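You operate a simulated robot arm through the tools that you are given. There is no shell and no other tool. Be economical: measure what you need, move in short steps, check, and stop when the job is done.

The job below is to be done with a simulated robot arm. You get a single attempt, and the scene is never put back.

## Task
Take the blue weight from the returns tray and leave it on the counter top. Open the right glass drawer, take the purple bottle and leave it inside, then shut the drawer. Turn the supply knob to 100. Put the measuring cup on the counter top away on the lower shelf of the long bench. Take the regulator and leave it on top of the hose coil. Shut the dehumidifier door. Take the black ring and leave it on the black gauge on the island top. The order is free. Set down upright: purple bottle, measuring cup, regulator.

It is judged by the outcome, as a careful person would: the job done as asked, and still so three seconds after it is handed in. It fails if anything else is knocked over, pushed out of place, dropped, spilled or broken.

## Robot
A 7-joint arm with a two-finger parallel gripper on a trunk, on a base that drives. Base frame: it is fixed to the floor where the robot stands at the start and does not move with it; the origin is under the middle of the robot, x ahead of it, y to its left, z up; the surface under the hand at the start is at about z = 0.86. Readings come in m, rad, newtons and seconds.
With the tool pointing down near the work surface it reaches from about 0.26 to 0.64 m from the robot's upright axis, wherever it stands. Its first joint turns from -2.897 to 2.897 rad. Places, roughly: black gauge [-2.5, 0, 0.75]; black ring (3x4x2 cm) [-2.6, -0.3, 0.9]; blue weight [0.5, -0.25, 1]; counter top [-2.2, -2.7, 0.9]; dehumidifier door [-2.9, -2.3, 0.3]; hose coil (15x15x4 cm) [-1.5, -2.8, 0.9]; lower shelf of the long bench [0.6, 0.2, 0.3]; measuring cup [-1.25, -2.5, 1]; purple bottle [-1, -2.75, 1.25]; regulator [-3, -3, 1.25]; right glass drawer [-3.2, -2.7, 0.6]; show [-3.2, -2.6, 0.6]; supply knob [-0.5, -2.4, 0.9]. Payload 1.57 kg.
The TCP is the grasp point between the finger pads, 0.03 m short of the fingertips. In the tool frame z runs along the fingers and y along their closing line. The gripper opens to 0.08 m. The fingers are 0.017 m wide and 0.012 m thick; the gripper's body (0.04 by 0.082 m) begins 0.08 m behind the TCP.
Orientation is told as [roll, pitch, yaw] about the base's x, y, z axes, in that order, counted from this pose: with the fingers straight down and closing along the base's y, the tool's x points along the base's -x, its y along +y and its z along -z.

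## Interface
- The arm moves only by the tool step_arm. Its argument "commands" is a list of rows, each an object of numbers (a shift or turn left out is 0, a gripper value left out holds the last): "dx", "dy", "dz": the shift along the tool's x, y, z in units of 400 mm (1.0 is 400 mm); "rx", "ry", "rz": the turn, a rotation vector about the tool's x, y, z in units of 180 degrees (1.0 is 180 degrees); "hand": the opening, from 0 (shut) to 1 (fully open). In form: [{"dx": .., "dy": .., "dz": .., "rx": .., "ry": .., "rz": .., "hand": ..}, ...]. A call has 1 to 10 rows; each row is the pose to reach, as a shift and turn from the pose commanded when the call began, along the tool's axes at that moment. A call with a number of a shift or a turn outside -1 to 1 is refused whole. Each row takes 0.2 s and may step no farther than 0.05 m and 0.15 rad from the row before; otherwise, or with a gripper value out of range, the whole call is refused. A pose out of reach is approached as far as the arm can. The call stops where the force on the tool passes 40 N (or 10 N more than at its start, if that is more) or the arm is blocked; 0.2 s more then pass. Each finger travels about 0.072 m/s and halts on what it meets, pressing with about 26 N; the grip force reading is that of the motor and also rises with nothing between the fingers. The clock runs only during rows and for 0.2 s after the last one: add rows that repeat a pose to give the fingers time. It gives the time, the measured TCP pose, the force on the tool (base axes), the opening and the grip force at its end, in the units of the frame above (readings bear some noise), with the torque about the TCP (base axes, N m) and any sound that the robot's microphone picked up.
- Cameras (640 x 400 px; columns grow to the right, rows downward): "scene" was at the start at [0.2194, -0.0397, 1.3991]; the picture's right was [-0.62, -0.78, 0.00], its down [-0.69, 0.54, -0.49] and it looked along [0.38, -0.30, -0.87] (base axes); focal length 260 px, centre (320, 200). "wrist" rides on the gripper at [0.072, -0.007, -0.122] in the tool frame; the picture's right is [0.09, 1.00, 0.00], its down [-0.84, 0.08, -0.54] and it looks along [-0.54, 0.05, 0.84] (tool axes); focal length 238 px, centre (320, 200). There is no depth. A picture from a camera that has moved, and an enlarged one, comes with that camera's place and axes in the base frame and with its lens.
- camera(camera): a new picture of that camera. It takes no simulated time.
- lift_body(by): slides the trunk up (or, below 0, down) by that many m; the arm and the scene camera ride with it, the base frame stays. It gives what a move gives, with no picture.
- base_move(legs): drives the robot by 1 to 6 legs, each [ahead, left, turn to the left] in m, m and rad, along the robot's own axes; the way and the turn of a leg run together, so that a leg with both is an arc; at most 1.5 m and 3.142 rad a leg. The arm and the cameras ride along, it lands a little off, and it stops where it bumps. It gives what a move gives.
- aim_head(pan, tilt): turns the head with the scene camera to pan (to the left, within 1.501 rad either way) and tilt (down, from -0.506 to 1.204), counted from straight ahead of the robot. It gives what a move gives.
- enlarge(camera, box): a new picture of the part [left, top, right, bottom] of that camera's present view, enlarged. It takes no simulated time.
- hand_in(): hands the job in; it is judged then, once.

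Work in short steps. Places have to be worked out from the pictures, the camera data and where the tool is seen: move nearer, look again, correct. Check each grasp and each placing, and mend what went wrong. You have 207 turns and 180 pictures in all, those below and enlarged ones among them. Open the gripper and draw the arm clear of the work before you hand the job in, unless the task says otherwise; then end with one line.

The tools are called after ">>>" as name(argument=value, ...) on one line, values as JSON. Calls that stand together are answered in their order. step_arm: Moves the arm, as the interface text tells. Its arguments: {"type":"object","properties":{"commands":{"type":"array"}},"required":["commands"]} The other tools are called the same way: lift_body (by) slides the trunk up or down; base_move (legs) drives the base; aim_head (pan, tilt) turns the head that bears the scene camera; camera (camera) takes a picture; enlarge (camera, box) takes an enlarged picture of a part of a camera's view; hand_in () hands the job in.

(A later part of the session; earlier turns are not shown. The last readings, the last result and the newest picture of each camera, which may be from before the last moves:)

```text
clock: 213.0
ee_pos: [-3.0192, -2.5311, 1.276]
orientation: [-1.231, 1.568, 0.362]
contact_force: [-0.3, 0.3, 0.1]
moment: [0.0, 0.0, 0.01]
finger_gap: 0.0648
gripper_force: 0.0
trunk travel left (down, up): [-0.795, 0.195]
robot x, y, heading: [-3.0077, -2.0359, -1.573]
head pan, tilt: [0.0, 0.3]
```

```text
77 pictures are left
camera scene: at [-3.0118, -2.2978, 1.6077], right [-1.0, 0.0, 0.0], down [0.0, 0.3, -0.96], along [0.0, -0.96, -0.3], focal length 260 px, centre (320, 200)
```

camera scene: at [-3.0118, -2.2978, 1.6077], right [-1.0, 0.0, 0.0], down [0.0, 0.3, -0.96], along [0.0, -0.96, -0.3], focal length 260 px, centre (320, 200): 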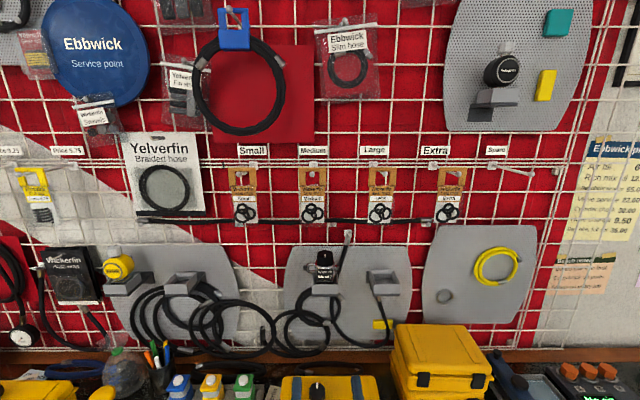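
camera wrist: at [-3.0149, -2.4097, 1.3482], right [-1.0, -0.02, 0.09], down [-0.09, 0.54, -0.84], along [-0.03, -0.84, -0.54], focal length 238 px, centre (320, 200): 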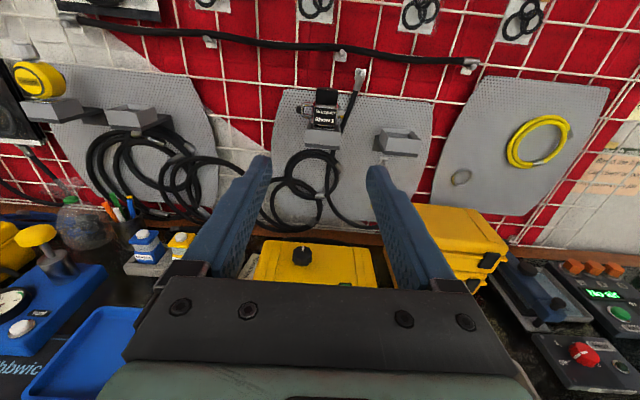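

Aligned (cap at x −3.023, z 1.274). Advance 25 cm and re-look.

>>> step_arm(commands=[{"dz": 0.11}, {"dz": 0.22}, {"dz": 0.33}, {"dz": 0.44, "dy": 0.008}, {"dz": 0.55, "dy": 0.008}, {"dz": 0.62, "dy": 0.008}])

>>> camera(camera="wrist")

>>> enlarge(camera="scene", box=[260, 220, 400, 320])

```text
clock: 214.4
ee_pos: [-3.0168, -2.7804, 1.2746]
orientation: [-1.037, 1.567, 0.556]
contact_force: [-0.1, -0.2, -0.4]
moment: [-0.01, -0.01, 0.0]
finger_gap: 0.0648
gripper_force: 0.0
trunk travel left (down, up): [-0.795, 0.195]
robot x, y, heading: [-3.0085, -2.0358, -1.577]
head pan, tilt: [0.0, 0.3]
```

```text
76 pictures are left
camera wrist: at [-3.0118, -2.6603, 1.3463], right [-1.0, -0.02, 0.09], down [-0.09, 0.54, -0.84], along [-0.03, -0.84, -0.54], focal length 238 px, centre (320, 200)
```

wrist: 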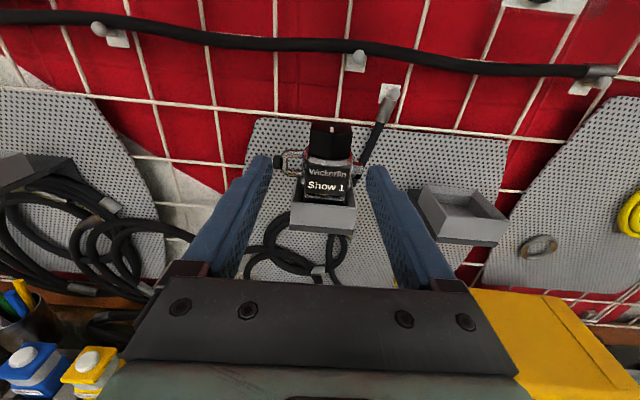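

```text
4.00 times, centred on (330, 270) of scene
camera zoom: at [-3.0121, -2.2981, 1.6076], right [-1.0, 0.0, 0.0], down [0.0, 0.3, -0.96], along [0.0, -0.96, -0.3], focal length 1040 px, centre (280, -80)
```

zoom: 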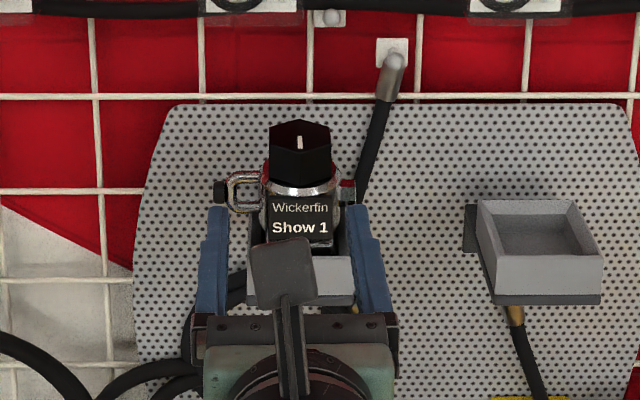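

Cap centre is z≈1.285 with the yoke below at ~1.257. Raise 1.2 cm, then advance 7 cm.

>>> step_arm(commands=[{"dx": 0.03, "dy": 0.012}, {"dx": 0.03, "dy": 0.012, "dz": 0.06}, {"dx": 0.03, "dy": 0.012, "dz": 0.12}, {"dx": 0.03, "dy": 0.012, "dz": 0.175}])

>>> camera(camera="wrist")

>>> enlarge(camera="scene", box=[260, 220, 400, 320])

```text
clock: 215.4
ee_pos: [-3.0202, -2.8497, 1.2884]
orientation: [-1.002, 1.567, 0.595]
contact_force: [-0.3, 0.1, 0.4]
moment: [0.01, 0.0, -0.01]
finger_gap: 0.0647
gripper_force: 0.1
trunk travel left (down, up): [-0.795, 0.195]
robot x, y, heading: [-3.0096, -2.0359, -1.572]
head pan, tilt: [0.0, 0.3]
```

```text
74 pictures are left
camera wrist: at [-3.0157, -2.7293, 1.3601], right [-1.0, -0.02, 0.09], down [-0.09, 0.54, -0.84], along [-0.03, -0.84, -0.54], focal length 238 px, centre (320, 200)
```

wrist: 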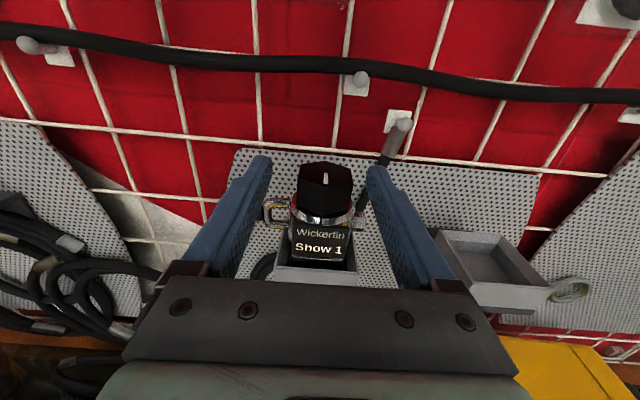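

```text
4.00 times, centred on (330, 270) of scene
camera zoom: at [-3.0123, -2.2982, 1.6076], right [-1.0, 0.0, 0.0], down [0.0, 0.3, -0.96], along [0.0, -0.96, -0.3], focal length 1040 px, centre (280, -80)
```

zoom: 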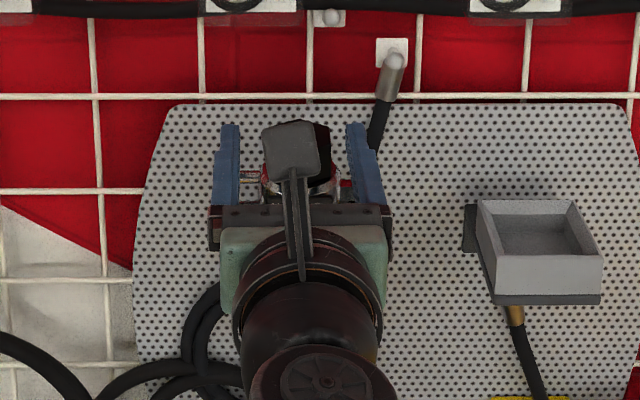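

Cap is at the TCP between the fingers. Close, then lift slightly.

>>> step_arm(commands=[{"hand": 0.5}, {"hand": 0.3}, {"hand": 0.3}, {"hand": 0.3}])

>>> step_arm(commands=[{"dx": 0.02}, {"dx": 0.05}, {"dx": 0.09}, {"dx": 0.13}])

>>> camera(camera="wrist")

>>> enlarge(camera="scene", box=[260, 200, 400, 300])

```text
clock: 216.4
ee_pos: [-3.0217, -2.8488, 1.2903]
orientation: [-1.526, 1.569, 0.068]
contact_force: [-2.0, 0.9, 2.8]
moment: [-0.09, 0.09, -0.09]
finger_gap: 0.0381
gripper_force: 26.3
trunk travel left (down, up): [-0.795, 0.195]
robot x, y, heading: [-3.0079, -2.0343, -1.58]
head pan, tilt: [0.0, 0.3]
```

```text
clock: 217.4
ee_pos: [-3.0196, -2.8479, 1.3409]
orientation: [-1.408, 1.567, 0.188]
contact_force: [0.4, 0.0, -0.4]
moment: [-0.03, 0.02, -0.04]
finger_gap: 0.0241
gripper_force: 0.1
trunk travel left (down, up): [-0.795, 0.195]
robot x, y, heading: [-3.0063, -2.032, -1.577]
head pan, tilt: [0.0, 0.3]
```

```text
72 pictures are left
camera wrist: at [-3.0152, -2.7271, 1.4121], right [-1.0, -0.02, 0.09], down [-0.09, 0.54, -0.84], along [-0.03, -0.84, -0.54], focal length 238 px, centre (320, 200)
```

wrist: 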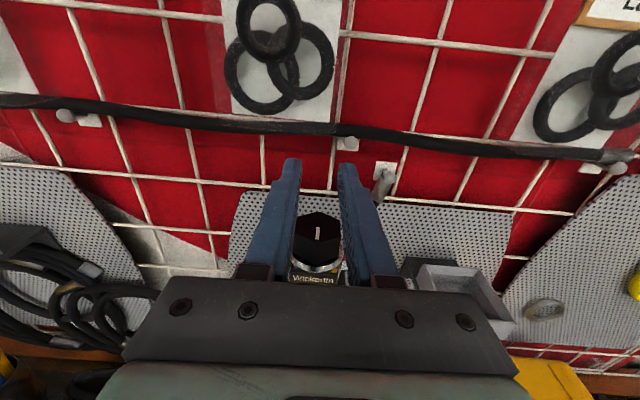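

```text
4.00 times, centred on (330, 250) of scene
camera zoom: at [-3.0118, -2.2973, 1.6077], right [-1.0, 0.0, 0.0], down [0.0, 0.3, -0.96], along [0.0, -0.96, -0.3], focal length 1040 px, centre (280, 0)
```

zoom: 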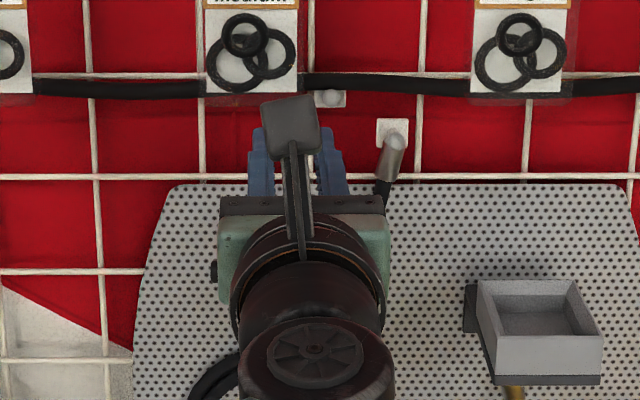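

It slipped: re-triangulating, the cap top is only z≈1.282 at y≈-2.878, so I gripped its upper edge. Back off, reopen, and look again.

>>> step_arm(commands=[{"hand": 0.81}, {"hand": 0.81}, {"hand": 0.81}, {"dz": -0.1}, {"dz": -0.18}, {"dz": -0.18, "dx": -0.08}, {"dz": -0.18, "dx": -0.15}, {"dz": -0.18, "dx": -0.18}])

>>> enlarge(camera="wrist", box=[230, 90, 430, 240])

>>> enlarge(camera="scene", box=[280, 220, 380, 300])

```text
clock: 219.2
ee_pos: [-3.023, -2.7781, 1.2669]
orientation: [-1.405, 1.568, 0.188]
contact_force: [0.6, -0.8, 0.6]
moment: [-0.02, -0.01, 0.03]
finger_gap: 0.0647
gripper_force: 0.0
trunk travel left (down, up): [-0.795, 0.195]
robot x, y, heading: [-3.0081, -2.033, -1.571]
head pan, tilt: [0.0, 0.3]
```

```text
2.67 times, centred on (330, 165) of wrist
camera zoom: at [-3.0181, -2.6561, 1.3384], right [-1.0, -0.02, 0.09], down [-0.09, 0.54, -0.84], along [-0.03, -0.84, -0.54], focal length 636 px, centre (293, 293)
```

zoom: 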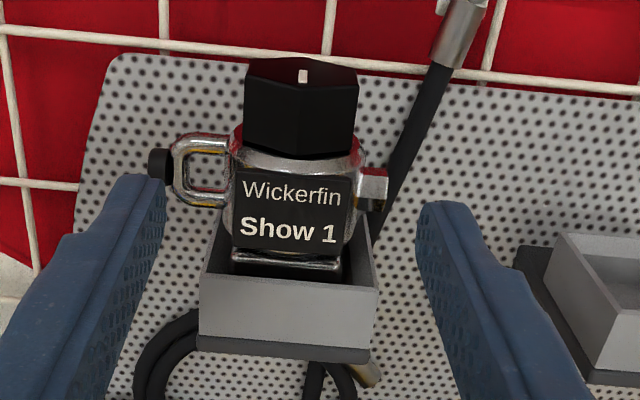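

```text
5.00 times, centred on (330, 260) of scene
camera zoom: at [-3.0119, -2.2979, 1.6076], right [-1.0, 0.0, 0.0], down [0.0, 0.3, -0.96], along [0.0, -0.96, -0.3], focal length 1300 px, centre (270, -100)
```

zoom: 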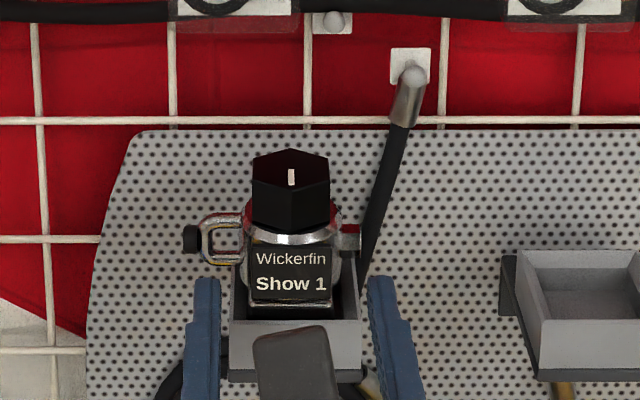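

Seated as before. Refined cap: z 1.258–1.286, y −2.872, x −3.022. Advance with TCP z 1.272 to y −2.866.

>>> step_arm(commands=[{"dx": 0.012}, {"dx": 0.012, "dz": 0.08}, {"dx": 0.012, "dz": 0.16}, {"dx": 0.012, "dz": 0.22}])

>>> enlarge(camera="wrist", box=[220, 90, 420, 290])

```text
clock: 220.2
ee_pos: [-3.0219, -2.8665, 1.2732]
orientation: [-1.21, 1.565, 0.383]
contact_force: [0.8, 0.3, 0.7]
moment: [0.0, 0.0, -0.01]
finger_gap: 0.0647
gripper_force: 0.0
trunk travel left (down, up): [-0.795, 0.195]
robot x, y, heading: [-3.0108, -2.0337, -1.572]
head pan, tilt: [0.0, 0.3]
```

```text
2.00 times, centred on (320, 190) of wrist
camera zoom: at [-3.0168, -2.7451, 1.3441], right [-1.0, -0.02, 0.09], down [-0.09, 0.54, -0.84], along [-0.03, -0.84, -0.54], focal length 477 px, centre (320, 220)
```

zoom: 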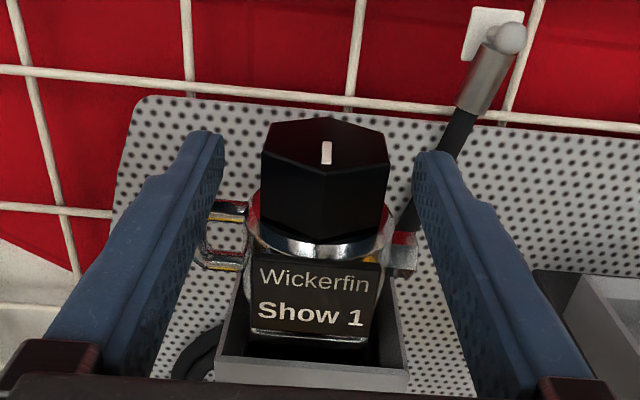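

Good position on the cap. Close fully and lift slowly.

>>> step_arm(commands=[{"hand": 0.4}, {"hand": 0.2}, {"hand": 0.2}, {"hand": 0.2}, {"hand": 0.2}])

>>> step_arm(commands=[{"dx": 0.01}, {"dx": 0.025}, {"dx": 0.04}])

>>> enlarge(camera="wrist", box=[220, 90, 420, 290])

```text
clock: 221.4
ee_pos: [-3.0219, -2.8654, 1.2722]
orientation: [-1.351, 1.569, 0.239]
contact_force: [-2.3, -0.7, 2.2]
moment: [-0.06, 0.42, -0.03]
finger_gap: 0.0409
gripper_force: 26.2
trunk travel left (down, up): [-0.795, 0.195]
robot x, y, heading: [-3.0077, -2.035, -1.572]
head pan, tilt: [0.0, 0.3]
```

```text
clock: 222.2
ee_pos: [-3.0191, -2.867, 1.2898]
orientation: [-1.566, 1.569, 0.03]
contact_force: [-3.3, -0.6, -3.3]
moment: [0.05, 0.17, -0.01]
finger_gap: 0.0412
gripper_force: 26.2
trunk travel left (down, up): [-0.795, 0.195]
robot x, y, heading: [-3.0096, -2.0358, -1.569]
head pan, tilt: [0.0, 0.3]
```

```text
2.00 times, centred on (320, 190) of wrist
camera zoom: at [-3.0151, -2.7447, 1.3614], right [-1.0, -0.02, 0.09], down [-0.09, 0.54, -0.84], along [-0.03, -0.84, -0.54], focal length 477 px, centre (320, 220)
```

zoom: 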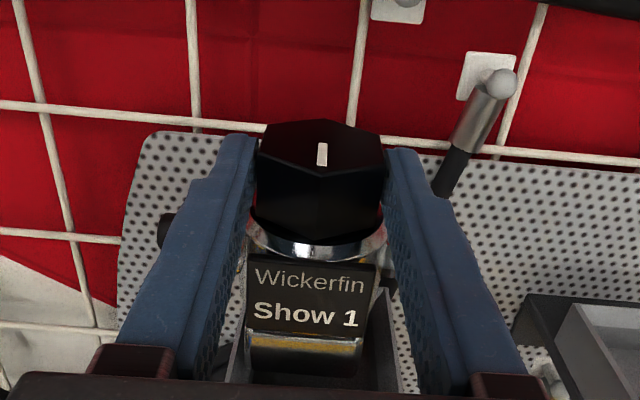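

Held and rising. Lift another 4 cm, then pull straight back.

>>> step_arm(commands=[{"dx": 0.025}, {"dx": 0.05}, {"dx": 0.075}, {"dx": 0.1}, {"dx": 0.1, "dz": -0.06}, {"dx": 0.1, "dz": -0.14}, {"dx": 0.1, "dz": -0.24}, {"dx": 0.1, "dz": -0.34}, {"dx": 0.1, "dz": -0.44}])

>>> camera(camera="wrist")

>>> camera(camera="scene")

```text
clock: 224.2
ee_pos: [-3.0256, -2.688, 1.3281]
orientation: [-1.129, 1.568, 0.468]
contact_force: [-0.8, 0.6, -4.8]
moment: [0.06, 0.02, 0.01]
finger_gap: 0.0412
gripper_force: 26.0
trunk travel left (down, up): [-0.795, 0.195]
robot x, y, heading: [-3.0084, -2.0338, -1.576]
head pan, tilt: [0.0, 0.3]
```

```text
66 pictures are left
camera wrist: at [-3.0204, -2.5679, 1.3999], right [-1.0, -0.02, 0.09], down [-0.09, 0.54, -0.84], along [-0.03, -0.84, -0.54], focal length 238 px, centre (320, 200)
```

wrist: 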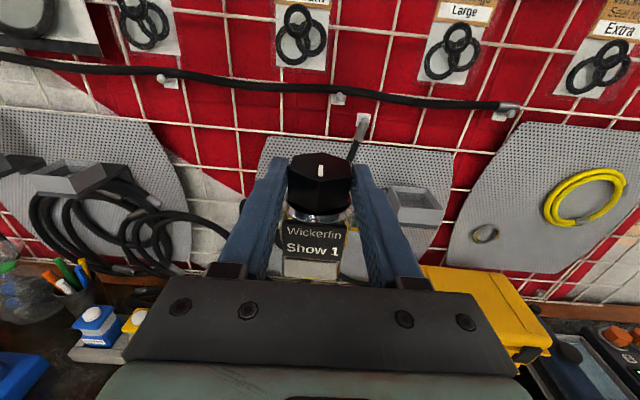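

```text
65 pictures are left
camera scene: at [-3.0118, -2.2974, 1.6077], right [-1.0, 0.0, 0.0], down [0.0, 0.3, -0.96], along [0.0, -0.96, -0.3], focal length 260 px, centre (320, 200)
```

scene: 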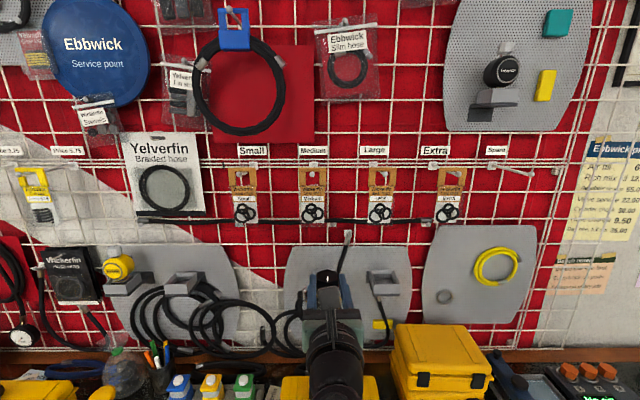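

Regulator secured. Back off and drive to the hose coil (≈[-1.49,-2.82], top ≈0.96).

>>> base_move(legs=[[-0.5, 0, 0], [0, 1.5, 0]])

>>> aim_head(pan=0.0, tilt=0.5)

>>> enlarge(camera="scene", box=[220, 130, 460, 290])

```text
clock: 234.2
ee_pos: [-1.5192, -2.2119, 1.3292]
orientation: [-1.033, 1.569, 0.543]
contact_force: [-0.2, 0.5, -5.3]
moment: [0.09, 0.04, -0.01]
finger_gap: 0.0413
gripper_force: 26.0
trunk travel left (down, up): [-0.795, 0.195]
robot x, y, heading: [-1.4941, -1.5581, -1.587]
head pan, tilt: [0.0, 0.3]
```

```text
clock: 235.0
ee_pos: [-1.5194, -2.2124, 1.3272]
orientation: [-0.888, 1.569, 0.693]
contact_force: [-0.3, 0.5, -4.3]
moment: [0.1, 0.01, -0.03]
finger_gap: 0.0413
gripper_force: 25.9
trunk travel left (down, up): [-0.795, 0.195]
robot x, y, heading: [-1.4976, -1.5605, -1.593]
head pan, tilt: [0.0, 0.499]
```

```text
2.50 times, centred on (340, 210) of scene
camera zoom: at [-1.5004, -1.8188, 1.5892], right [-1.0, 0.02, 0.0], down [0.01, 0.48, -0.88], along [-0.02, -0.88, -0.48], focal length 650 px, centre (270, 175)
```

zoom: 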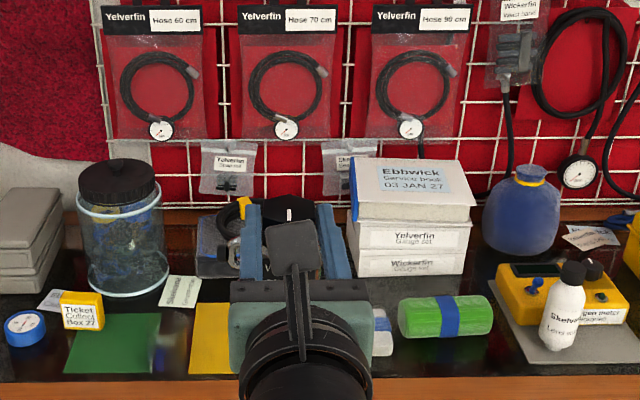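

Lower the trunk 0.2, shift left 3 cm and drive forward, then view the coil with the wrist camera.

>>> lift_body(by=-0.18)

>>> base_move(legs=[[0.45, 0.03, 0.015]])

>>> camera(camera="wrist")

>>> camera(camera="scene")

```text
clock: 237.0
ee_pos: [-1.52, -2.2119, 1.1489]
orientation: [-1.001, 1.567, 0.578]
contact_force: [0.3, 0.3, -5.0]
moment: [0.08, 0.02, 0.04]
finger_gap: 0.0412
gripper_force: 25.7
trunk travel left (down, up): [-0.615, 0.375]
robot x, y, heading: [-1.4934, -1.5569, -1.592]
head pan, tilt: [0.0, 0.499]
```

```text
clock: 239.7
ee_pos: [-1.4919, -2.6674, 1.1469]
orientation: [-0.92, 1.567, 0.666]
contact_force: [0.5, -0.8, -5.1]
moment: [0.07, 0.02, 0.02]
finger_gap: 0.0413
gripper_force: 25.9
trunk travel left (down, up): [-0.615, 0.375]
robot x, y, heading: [-1.4704, -2.0109, -1.58]
head pan, tilt: [0.0, 0.499]
```

```text
63 pictures are left
camera wrist: at [-1.4859, -2.5462, 1.2194], right [-1.0, -0.02, 0.09], down [-0.08, 0.54, -0.84], along [-0.04, -0.84, -0.54], focal length 238 px, centre (320, 200)
```

wrist: 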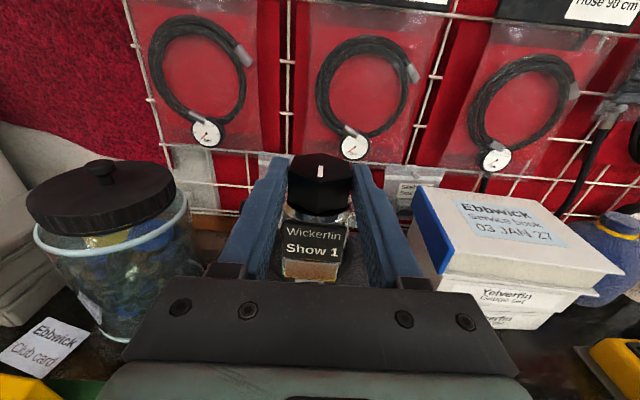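

```text
62 pictures are left
camera scene: at [-1.4748, -2.2733, 1.409], right [-1.0, 0.01, 0.0], down [0.01, 0.48, -0.88], along [-0.01, -0.88, -0.48], focal length 260 px, centre (320, 200)
```

scene: 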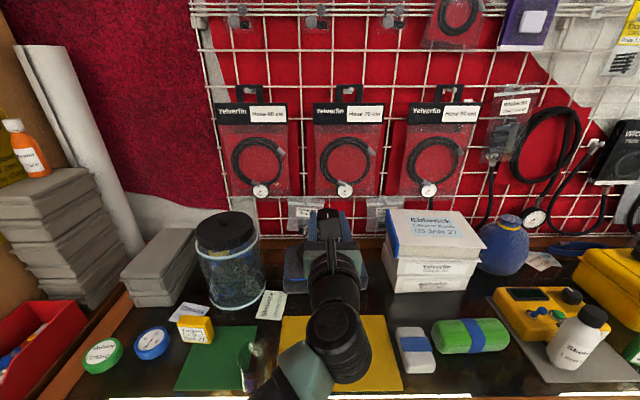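

The gripper hides the coil; I'll retract 22 cm to see it from the head camera.

>>> step_arm(commands=[{"dz": -0.12}, {"dz": -0.24}, {"dz": -0.36}, {"dz": -0.48}, {"dz": -0.56}])

>>> enlarge(camera="scene", box=[250, 200, 410, 300])

```text
clock: 240.9
ee_pos: [-1.5057, -2.4866, 1.1165]
orientation: [-1.051, 1.566, 0.536]
contact_force: [0.0, 1.0, -4.5]
moment: [0.11, 0.01, 0.0]
finger_gap: 0.0415
gripper_force: 26.3
out of reach, approached as far as the arm can: row 4, 5
trunk travel left (down, up): [-0.615, 0.375]
robot x, y, heading: [-1.4715, -2.0133, -1.583]
head pan, tilt: [0.0, 0.499]
```

```text
4.00 times, centred on (330, 250) of scene
camera zoom: at [-1.475, -2.2722, 1.4093], right [-1.0, 0.01, 0.0], down [0.01, 0.48, -0.88], along [-0.01, -0.88, -0.48], focal length 1040 px, centre (280, 0)
```

zoom: 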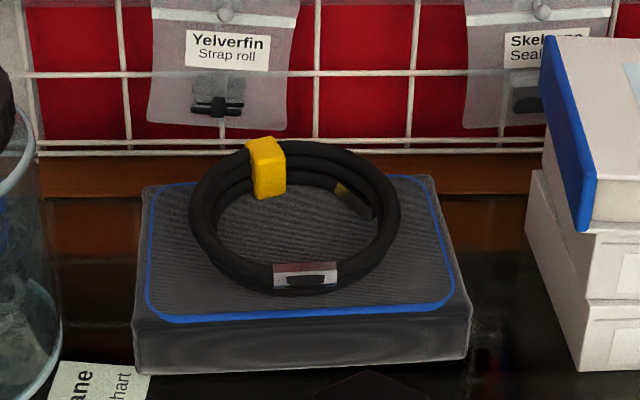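

Coil is a ring centred [-1.491,-2.826] (hole ~11 cm, top ≈0.96). I'll move above its centre and lower to feel whether it supports there.

>>> step_arm(commands=[{"dz": 0.11, "dy": -0.01}, {"dz": 0.22, "dy": -0.02}, {"dz": 0.33, "dy": -0.03}, {"dz": 0.44, "dy": -0.04}, {"dz": 0.55, "dy": -0.052}, {"dz": 0.66, "dy": -0.052}, {"dz": 0.75, "dy": -0.052}, {"dz": 0.825, "dy": -0.052}])

>>> step_arm(commands=[{"dx": -0.04}, {"dx": -0.08}, {"dx": -0.115}])

>>> camera(camera="wrist")

```text
clock: 242.7
ee_pos: [-1.4792, -2.8218, 1.1124]
orientation: [-0.605, 1.566, 0.982]
contact_force: [0.4, 0.4, -4.4]
moment: [0.07, 0.01, 0.0]
finger_gap: 0.0412
gripper_force: 26.0
trunk travel left (down, up): [-0.615, 0.375]
robot x, y, heading: [-1.4681, -2.0112, -1.577]
head pan, tilt: [0.0, 0.499]
```

```text
clock: 243.5
ee_pos: [-1.4782, -2.819, 1.0655]
orientation: [-0.844, 1.565, 0.74]
contact_force: [0.4, -0.4, -5.0]
moment: [0.11, 0.04, -0.01]
finger_gap: 0.0414
gripper_force: 26.2
trunk travel left (down, up): [-0.615, 0.375]
robot x, y, heading: [-1.4698, -2.0127, -1.584]
head pan, tilt: [0.0, 0.499]
```

```text
60 pictures are left
camera wrist: at [-1.4729, -2.6993, 1.1376], right [-1.0, -0.02, 0.09], down [-0.08, 0.54, -0.84], along [-0.04, -0.84, -0.54], focal length 238 px, centre (320, 200)
```

wrist: 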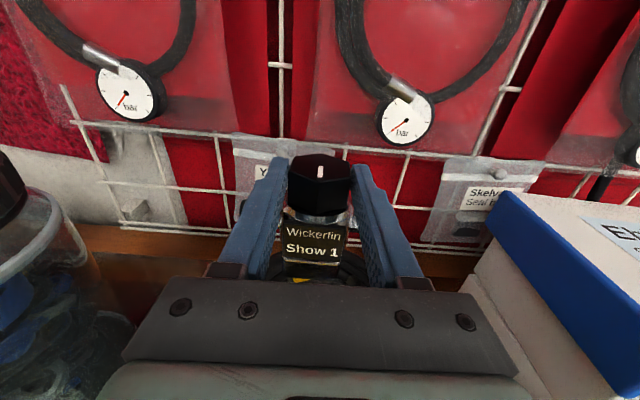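

Correct x by 1.2 cm and descend slowly.

>>> step_arm(commands=[{"dy": 0.028}, {"dy": 0.028, "dx": -0.015}, {"dy": 0.028, "dx": -0.03}, {"dy": 0.028, "dx": -0.045}])

```text
clock: 244.5
ee_pos: [-1.4906, -2.8188, 1.0498]
orientation: [-1.071, 1.566, 0.514]
contact_force: [0.5, 0.3, -5.5]
moment: [0.07, 0.0, -0.02]
finger_gap: 0.0411
gripper_force: 26.3
trunk travel left (down, up): [-0.615, 0.375]
robot x, y, heading: [-1.4701, -2.0151, -1.578]
head pan, tilt: [0.0, 0.499]
```

>>> step_arm(commands=[{"dx": -0.012}, {"dx": -0.024}, {"dx": -0.036}, {"dx": -0.048}])

```text
clock: 245.5
ee_pos: [-1.4925, -2.8184, 1.0366]
orientation: [-2.701, 1.564, -1.115]
contact_force: [-1.1, 0.1, 12.4]
moment: [0.11, 0.34, -0.02]
finger_gap: 0.0416
gripper_force: 25.3
trunk travel left (down, up): [-0.615, 0.375]
robot x, y, heading: [-1.4717, -2.0095, -1.58]
head pan, tilt: [0.0, 0.499]
```

Contact at TCP 1.037, matching the coil-top height. Check visually.

>>> enlarge(camera="wrist", box=[220, 120, 420, 290])

>>> enlarge(camera="scene", box=[250, 200, 410, 300])

```text
2.35 times, centred on (320, 205) of wrist
camera zoom: at [-1.4858, -2.6973, 1.1069], right [-1.0, -0.02, 0.09], down [-0.08, 0.54, -0.84], along [-0.03, -0.84, -0.53], focal length 561 px, centre (320, 188)
```

zoom: 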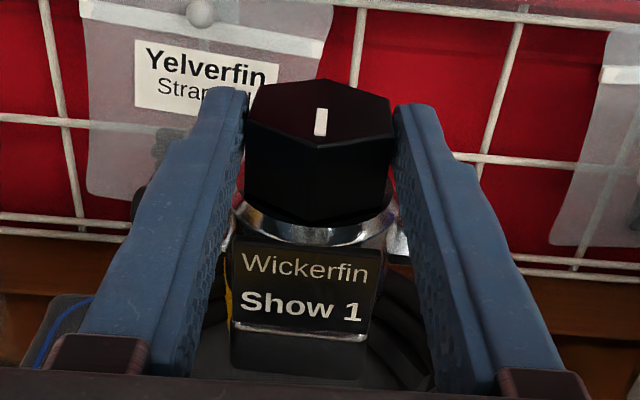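

```text
4.00 times, centred on (330, 250) of scene
camera zoom: at [-1.4748, -2.2706, 1.41], right [-1.0, 0.01, 0.0], down [0.01, 0.48, -0.88], along [-0.01, -0.88, -0.48], focal length 1040 px, centre (280, 0)
```

zoom: 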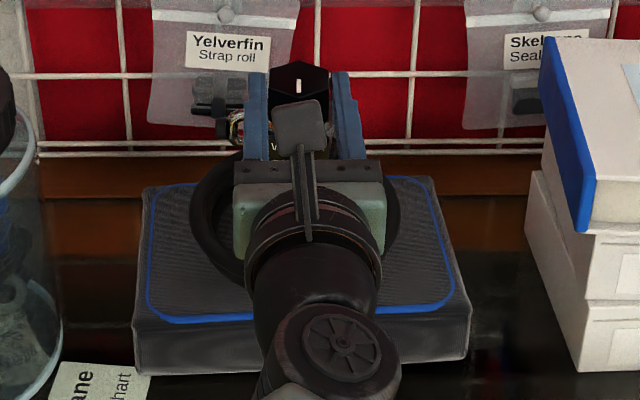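

Contact force line passes within the regulator's base, at the coil-top height, so it's supported. Ease up 1 mm and release slowly.

>>> step_arm(commands=[{"dx": 0.002}, {"dx": 0.002, "hand": 0.6}, {"dx": 0.002, "hand": 0.7}, {"dx": 0.002, "hand": 0.81}, {"dx": 0.002, "hand": 0.81}])

>>> enlarge(camera="wrist", box=[220, 120, 420, 290])

```text
clock: 246.7
ee_pos: [-1.4919, -2.8184, 1.032]
orientation: [-1.071, 1.569, 0.515]
contact_force: [-0.5, -0.3, 0.0]
moment: [-0.02, 0.02, 0.01]
finger_gap: 0.0647
gripper_force: 0.0
trunk travel left (down, up): [-0.615, 0.375]
robot x, y, heading: [-1.4698, -2.0122, -1.585]
head pan, tilt: [0.0, 0.499]
```

```text
2.35 times, centred on (320, 205) of wrist
camera zoom: at [-1.4854, -2.6982, 1.1028], right [-1.0, -0.02, 0.09], down [-0.08, 0.54, -0.84], along [-0.04, -0.84, -0.54], focal length 561 px, centre (320, 188)
```

zoom: 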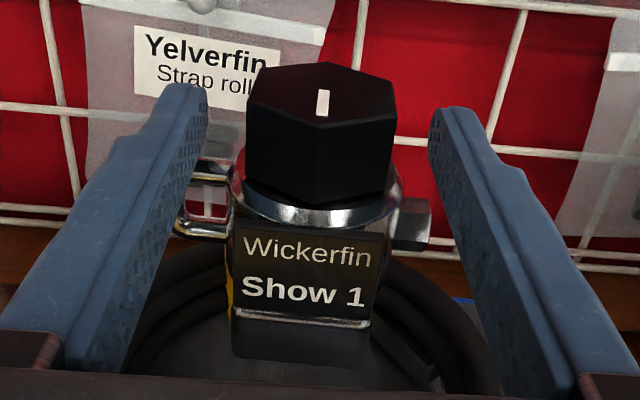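

It stands upright. Withdraw straight back and verify.

>>> step_arm(commands=[{"dz": -0.06}, {"dz": -0.14}, {"dz": -0.25}, {"dz": -0.36}, {"dz": -0.47}, {"dz": -0.58}, {"dz": -0.68}])

>>> enlarge(camera="scene", box=[230, 190, 430, 315])

```text
clock: 248.3
ee_pos: [-1.4932, -2.546, 1.0324]
orientation: [-1.136, 1.568, 0.45]
contact_force: [-0.2, -0.2, 0.4]
moment: [0.01, 0.01, -0.02]
finger_gap: 0.0649
gripper_force: 0.0
trunk travel left (down, up): [-0.615, 0.375]
robot x, y, heading: [-1.4654, -2.011, -1.58]
head pan, tilt: [0.0, 0.499]
```

```text
3.20 times, centred on (330, 252) of scene
camera zoom: at [-1.4746, -2.2718, 1.4093], right [-1.0, 0.01, 0.0], down [0.01, 0.48, -0.88], along [-0.01, -0.88, -0.48], focal length 832 px, centre (288, 32)
```

zoom: 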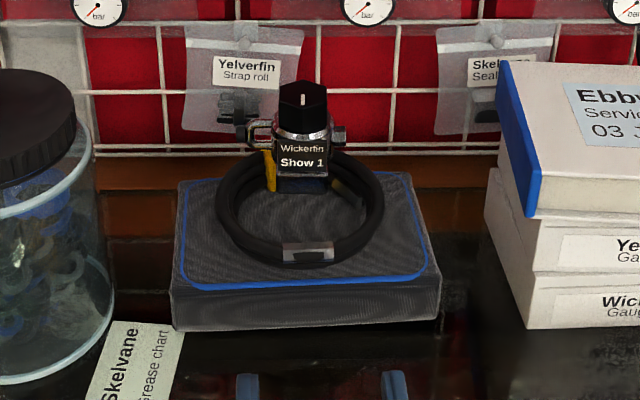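

Regulator stands on the coil. Now the measuring cup: back off 0.33 m, align x≈−1.355, lower to z≈0.92 and look.

>>> base_move(legs=[[-0.33, 0.135, 0.01]])

>>> lift_body(by=-0.11)

>>> step_arm(commands=[{"hand": 1.0}, {"hand": 1.0}])

>>> camera(camera="wrist")

>>> enlarge(camera="scene", box=[220, 190, 420, 315])

```text
clock: 250.6
ee_pos: [-1.351, -2.2225, 1.0329]
orientation: [-1.238, 1.567, 0.364]
contact_force: [0.5, -0.2, -0.4]
moment: [0.0, -0.01, 0.02]
finger_gap: 0.0648
gripper_force: 0.0
trunk travel left (down, up): [-0.615, 0.375]
robot x, y, heading: [-1.3354, -1.6872, -1.563]
head pan, tilt: [0.0, 0.499]
```

```text
clock: 252.0
ee_pos: [-1.3504, -2.2223, 0.9228]
orientation: [-1.177, 1.567, 0.43]
contact_force: [0.2, 0.0, 0.4]
moment: [-0.02, 0.01, 0.0]
finger_gap: 0.0647
gripper_force: 0.0
trunk travel left (down, up): [-0.505, 0.485]
robot x, y, heading: [-1.3373, -1.6877, -1.568]
head pan, tilt: [0.0, 0.499]
```

```text
clock: 252.6
ee_pos: [-1.3498, -2.2218, 0.9236]
orientation: [-1.143, 1.566, 0.461]
contact_force: [-0.3, 0.9, 0.1]
moment: [-0.03, 0.0, -0.02]
finger_gap: 0.0801
gripper_force: 0.0
trunk travel left (down, up): [-0.505, 0.485]
robot x, y, heading: [-1.3341, -1.687, -1.562]
head pan, tilt: [0.0, 0.499]
```

```text
55 pictures are left
camera wrist: at [-1.3466, -2.1019, 0.9937], right [-1.0, -0.03, 0.09], down [-0.09, 0.54, -0.84], along [-0.02, -0.84, -0.54], focal length 238 px, centre (320, 200)
```

wrist: 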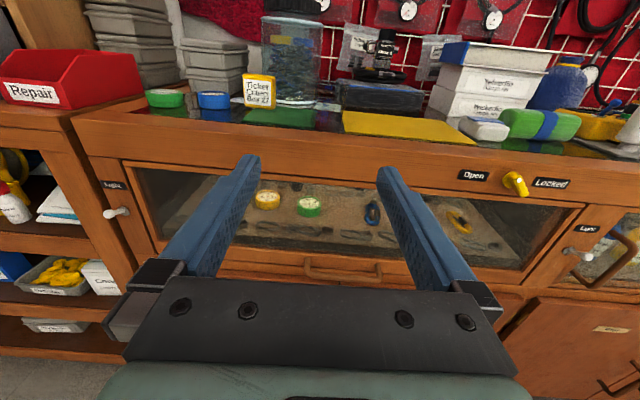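

```text
3.20 times, centred on (320, 252) of scene
camera zoom: at [-1.3359, -1.9473, 1.2993], right [-1.0, -0.01, 0.0], down [0.0, 0.48, -0.88], along [0.0, -0.88, -0.48], focal length 832 px, centre (320, 32)
```

zoom: 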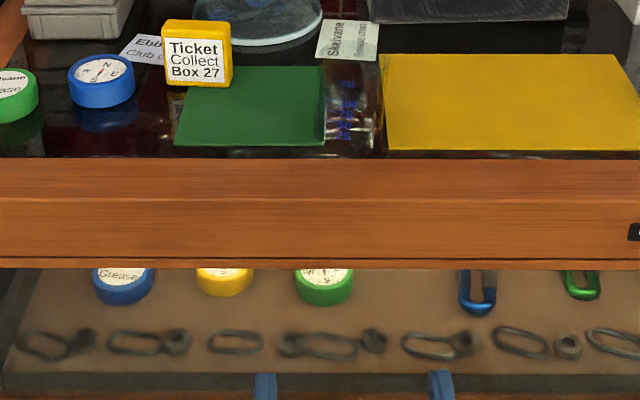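

Cup: centre ≈[-1.361,-2.533], ~5 cm dia, 7 cm tall. Adjust height/x, drive ahead 0.19, then close in with the arm.

>>> step_arm(commands=[{"dy": 0.028, "dx": -0.035}])

>>> base_move(legs=[[0.19, 0, 0]])

>>> camera(camera="wrist")

>>> enlarge(camera="scene", box=[250, 230, 410, 350])

```text
clock: 253.0
ee_pos: [-1.362, -2.224, 0.9085]
orientation: [-1.087, 1.568, 0.518]
contact_force: [0.7, -0.9, -0.8]
moment: [0.01, -0.01, 0.0]
finger_gap: 0.0799
gripper_force: 0.1
trunk travel left (down, up): [-0.505, 0.485]
robot x, y, heading: [-1.3376, -1.688, -1.56]
head pan, tilt: [0.0, 0.499]
```

```text
clock: 254.6
ee_pos: [-1.3619, -2.4165, 0.9093]
orientation: [-1.041, 1.568, 0.562]
contact_force: [-0.2, 0.3, 0.3]
moment: [0.0, -0.01, -0.01]
finger_gap: 0.08
gripper_force: 0.1
trunk travel left (down, up): [-0.505, 0.485]
robot x, y, heading: [-1.3368, -1.8795, -1.565]
head pan, tilt: [0.0, 0.499]
```

```text
53 pictures are left
camera wrist: at [-1.3571, -2.2954, 0.98], right [-1.0, -0.03, 0.09], down [-0.09, 0.54, -0.84], along [-0.02, -0.84, -0.54], focal length 238 px, centre (320, 200)
```

wrist: 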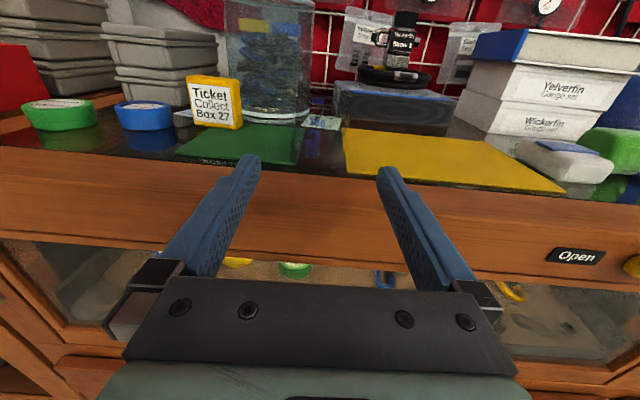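

```text
3.33 times, centred on (330, 290) of scene
camera zoom: at [-1.335, -2.1407, 1.2991], right [-1.0, 0.0, 0.0], down [0.0, 0.48, -0.88], along [0.0, -0.88, -0.48], focal length 867 px, centre (287, -100)
```

zoom: 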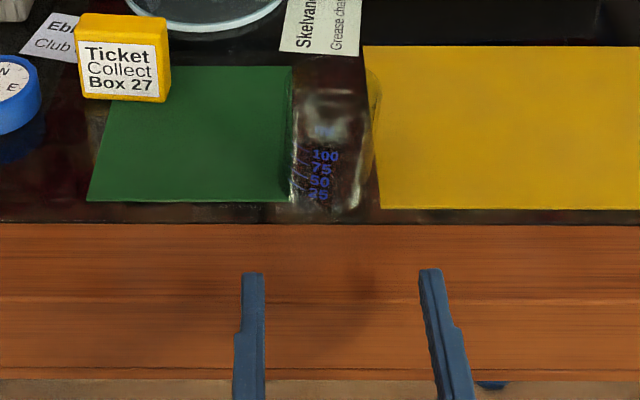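

Cup confirmed at x −1.362, about 9–10 cm tall. Advance 11.5 cm and close gently.

>>> step_arm(commands=[{"dx": 0.02, "dz": 0.07}, {"dx": 0.02, "dz": 0.14}, {"dx": 0.02, "dz": 0.21}, {"dx": 0.02, "dz": 0.285}])

>>> step_arm(commands=[{"hand": 0.7}, {"hand": 0.4}, {"hand": 0.4}, {"hand": 0.4}])

>>> enlarge(camera="scene", box=[250, 230, 410, 350])

```text
clock: 255.6
ee_pos: [-1.3586, -2.5281, 0.9143]
orientation: [-0.829, 1.568, 0.773]
contact_force: [0.9, -0.6, 0.3]
moment: [-0.01, 0.01, -0.01]
finger_gap: 0.0802
gripper_force: 0.0
trunk travel left (down, up): [-0.505, 0.485]
robot x, y, heading: [-1.3356, -1.8802, -1.564]
head pan, tilt: [0.0, 0.499]
```

```text
clock: 256.6
ee_pos: [-1.3582, -2.5293, 0.9151]
orientation: [-1.341, 1.568, 0.262]
contact_force: [-0.4, -2.1, 1.4]
moment: [-0.07, -0.05, -0.02]
finger_gap: 0.0592
gripper_force: 26.2
trunk travel left (down, up): [-0.505, 0.485]
robot x, y, heading: [-1.3323, -1.8797, -1.567]
head pan, tilt: [0.0, 0.499]
```

```text
3.33 times, centred on (330, 290) of scene
camera zoom: at [-1.335, -2.14, 1.2993], right [-1.0, 0.0, 0.0], down [0.0, 0.48, -0.88], along [0.0, -0.88, -0.48], focal length 867 px, centre (287, -100)
```

zoom: 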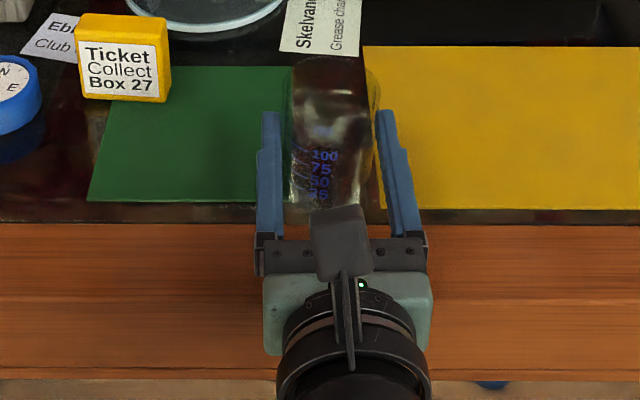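

Gripped (59 mm). Lift and retract, then drive to the long bench.

>>> step_arm(commands=[{"dx": 0.04}, {"dx": 0.12}, {"dx": 0.22}, {"dx": 0.3}, {"dx": 0.3, "dz": -0.1}, {"dx": 0.3, "dz": -0.2}, {"dx": 0.3, "dz": -0.3}])

>>> camera(camera="wrist")

>>> base_move(legs=[[-0.5, 0, 0]])

```text
clock: 258.2
ee_pos: [-1.3599, -2.4104, 1.0359]
orientation: [-1.213, 1.566, 0.389]
contact_force: [0.6, -0.1, -0.3]
moment: [0.03, -0.02, 0.0]
finger_gap: 0.0588
gripper_force: 26.1
trunk travel left (down, up): [-0.505, 0.485]
robot x, y, heading: [-1.3325, -1.8812, -1.568]
head pan, tilt: [0.0, 0.499]
```

```text
50 pictures are left
camera wrist: at [-1.3566, -2.2891, 1.1074], right [-1.0, -0.03, 0.09], down [-0.09, 0.54, -0.84], along [-0.02, -0.84, -0.54], focal length 238 px, centre (320, 200)
```

wrist: 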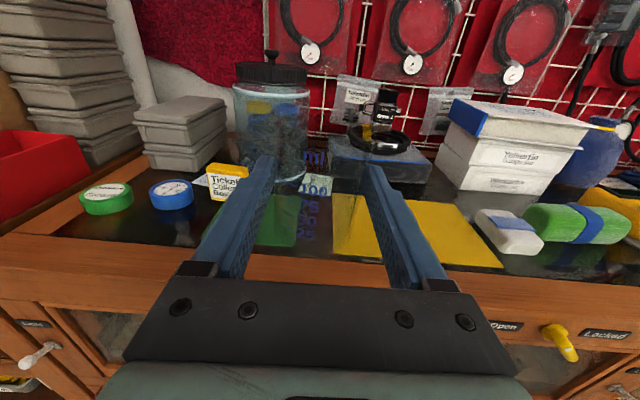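

```text
clock: 261.2
ee_pos: [-1.366, -1.8965, 1.0363]
orientation: [-1.217, 1.568, 0.372]
contact_force: [-0.8, -0.8, 0.1]
moment: [0.0, 0.03, 0.0]
finger_gap: 0.0582
gripper_force: 26.2
trunk travel left (down, up): [-0.505, 0.485]
robot x, y, heading: [-1.3347, -1.3678, -1.582]
head pan, tilt: [0.0, 0.499]
```

Cup held. Drive to in front of the long bench and look at the lower shelf.

>>> base_move(legs=[[0, 0.75, 0], [0, 0, 1.577], [0, 1.4, 0]])

>>> aim_head(pan=0.1, tilt=0.75)

>>> lift_body(by=-0.4)

>>> camera(camera="scene")

```text
clock: 275.6
ee_pos: [-0.0592, -0.0057, 1.0363]
orientation: [-1.109, 1.567, 2.081]
contact_force: [-0.1, -0.7, 0.5]
moment: [-0.02, 0.03, -0.01]
finger_gap: 0.0581
gripper_force: 26.0
trunk travel left (down, up): [-0.505, 0.485]
robot x, y, heading: [-0.5929, 0.0146, 0.019]
head pan, tilt: [0.0, 0.499]
```

```text
clock: 276.4
ee_pos: [-0.0588, -0.005, 1.0354]
orientation: [-1.109, 1.569, 2.081]
contact_force: [0.0, -0.1, -0.6]
moment: [0.02, 0.0, -0.01]
finger_gap: 0.0578
gripper_force: 26.2
trunk travel left (down, up): [-0.505, 0.485]
robot x, y, heading: [-0.59, 0.0095, 0.017]
head pan, tilt: [0.099, 0.75]
```

```text
clock: 280.2
ee_pos: [-0.0593, -0.0048, 0.6363]
orientation: [-1.116, 1.566, 2.072]
contact_force: [-0.3, 0.5, 0.0]
moment: [0.0, 0.01, 0.02]
finger_gap: 0.058
gripper_force: 26.0
trunk travel left (down, up): [-0.105, 0.885]
robot x, y, heading: [-0.5912, 0.0103, 0.016]
head pan, tilt: [0.099, 0.75]
```

```text
49 pictures are left
camera scene: at [-0.3409, 0.0267, 0.8773], right [0.12, -0.99, 0.0], down [-0.68, -0.08, -0.73], along [0.73, 0.09, -0.68], focal length 260 px, centre (320, 200)
```

scene: 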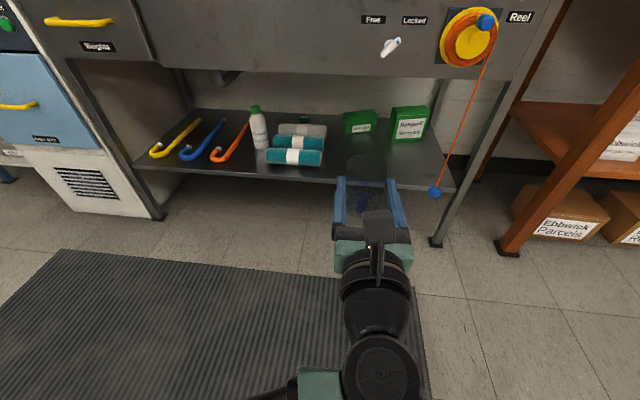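

Free shelf area ≈ x 0.40–0.62, y −0.15–0.08, shelf z ≈0.3. Lower to approach height before entering.

>>> lift_body(by=-0.1)

>>> step_arm(commands=[{"dx": -0.08}, {"dx": -0.16, "dy": 0.03}, {"dx": -0.24, "dy": 0.07}, {"dx": -0.3, "dy": 0.11}])

>>> base_move(legs=[[0.34, 0, -0.017]])

>>> camera(camera="wrist")

>>> camera(camera="scene")

```text
clock: 281.5
ee_pos: [-0.06, -0.0054, 0.5357]
orientation: [-1.147, 1.567, 2.044]
contact_force: [-0.6, -0.3, 0.2]
moment: [-0.01, 0.01, 0.02]
finger_gap: 0.0583
gripper_force: 26.0
trunk travel left (down, up): [-0.005, 0.985]
robot x, y, heading: [-0.5932, 0.0103, 0.022]
head pan, tilt: [0.099, 0.75]
```

```text
clock: 282.5
ee_pos: [-0.0593, -0.0488, 0.4176]
orientation: [-1.446, 1.566, 1.744]
contact_force: [0.1, -0.5, -0.9]
moment: [-0.02, 0.03, -0.02]
finger_gap: 0.0579
gripper_force: 25.9
trunk travel left (down, up): [-0.005, 0.985]
robot x, y, heading: [-0.5935, 0.0109, 0.02]
head pan, tilt: [0.099, 0.75]
```

```text
clock: 284.8
ee_pos: [0.28, -0.052, 0.4185]
orientation: [-1.188, 1.566, 1.985]
contact_force: [-0.4, 0.2, -0.4]
moment: [-0.01, 0.04, 0.04]
finger_gap: 0.058
gripper_force: 25.9
trunk travel left (down, up): [-0.005, 0.985]
robot x, y, heading: [-0.2537, 0.0182, 0.011]
head pan, tilt: [0.099, 0.75]
```

```text
48 pictures are left
camera wrist: at [0.1593, -0.0511, 0.489], right [0.03, -1.0, 0.09], down [-0.54, -0.09, -0.84], along [0.84, -0.02, -0.54], focal length 238 px, centre (320, 200)
```

wrist: 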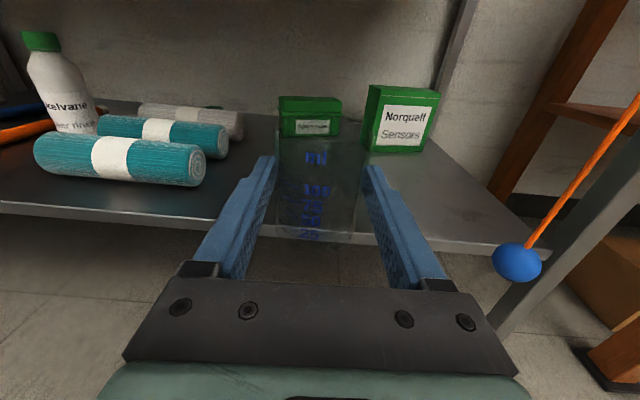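

```text
47 pictures are left
camera scene: at [-0.001, 0.027, 0.7773], right [0.1, -0.99, 0.0], down [-0.68, -0.07, -0.73], along [0.73, 0.08, -0.68], focal length 260 px, centre (320, 200)
```

scene: 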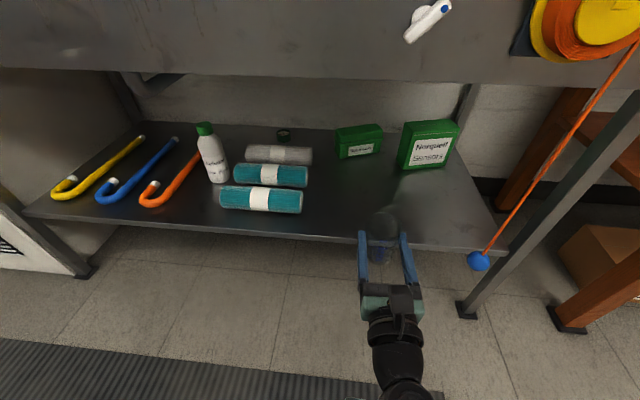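

Shelf top ≈0.28, front edge x≈0.40. Target [0.475,-0.055]. Drive ahead 0.12, then extend and begin lowering.

>>> base_move(legs=[[0.12, 0, 0]])

>>> step_arm(commands=[{"dz": 0.08}, {"dz": 0.16}, {"dz": 0.18, "dx": -0.06}, {"dz": 0.18, "dx": -0.12}, {"dz": 0.18, "dx": -0.16}])

>>> camera(camera="scene")

```text
clock: 286.0
ee_pos: [0.3964, -0.0531, 0.4183]
orientation: [-1.235, 1.567, 1.934]
contact_force: [0.6, -0.2, -0.6]
moment: [0.01, -0.02, -0.03]
finger_gap: 0.0579
gripper_force: 25.7
trunk travel left (down, up): [-0.005, 0.985]
robot x, y, heading: [-0.1327, 0.019, 0.004]
head pan, tilt: [0.099, 0.75]
```

```text
clock: 287.2
ee_pos: [0.469, -0.05, 0.3514]
orientation: [-1.086, 1.568, 2.086]
contact_force: [0.1, -0.4, 0.0]
moment: [-0.02, -0.02, 0.0]
finger_gap: 0.0578
gripper_force: 25.6
trunk travel left (down, up): [-0.005, 0.985]
robot x, y, heading: [-0.1321, 0.0188, 0.002]
head pan, tilt: [0.099, 0.75]
```

```text
46 pictures are left
camera scene: at [0.1157, 0.0274, 0.7773], right [0.1, -0.99, 0.0], down [-0.68, -0.07, -0.73], along [0.73, 0.08, -0.68], focal length 260 px, centre (320, 200)
```

scene: 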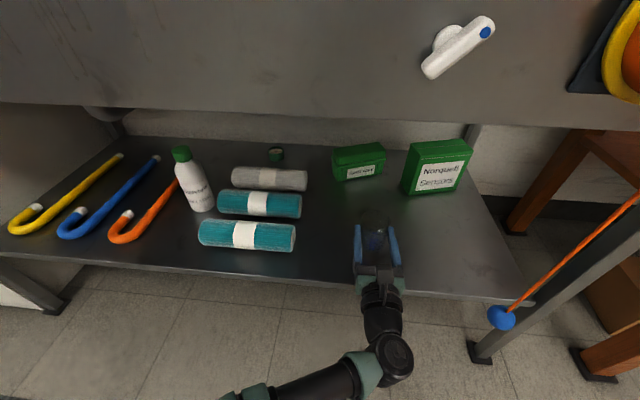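

Well positioned over the shelf. Lower in small steps to contact.

>>> step_arm(commands=[{"dx": -0.012}, {"dx": -0.024}, {"dx": -0.036}, {"dx": -0.048}, {"dx": -0.06}])

```text
clock: 288.3
ee_pos: [0.4699, -0.0509, 0.3417]
orientation: [3.094, 1.551, -0.02]
contact_force: [-7.5, 1.3, 16.2]
moment: [0.27, 1.69, 0.03]
finger_gap: 0.0577
gripper_force: 25.9
trunk travel left (down, up): [-0.005, 0.985]
robot x, y, heading: [-0.1371, 0.0192, -0.002]
head pan, tilt: [0.099, 0.75]
stopped in row 5: the force on the tool passed its limit at 48 N (the readings are from after the stop); the commanded pose is now the measured one
```

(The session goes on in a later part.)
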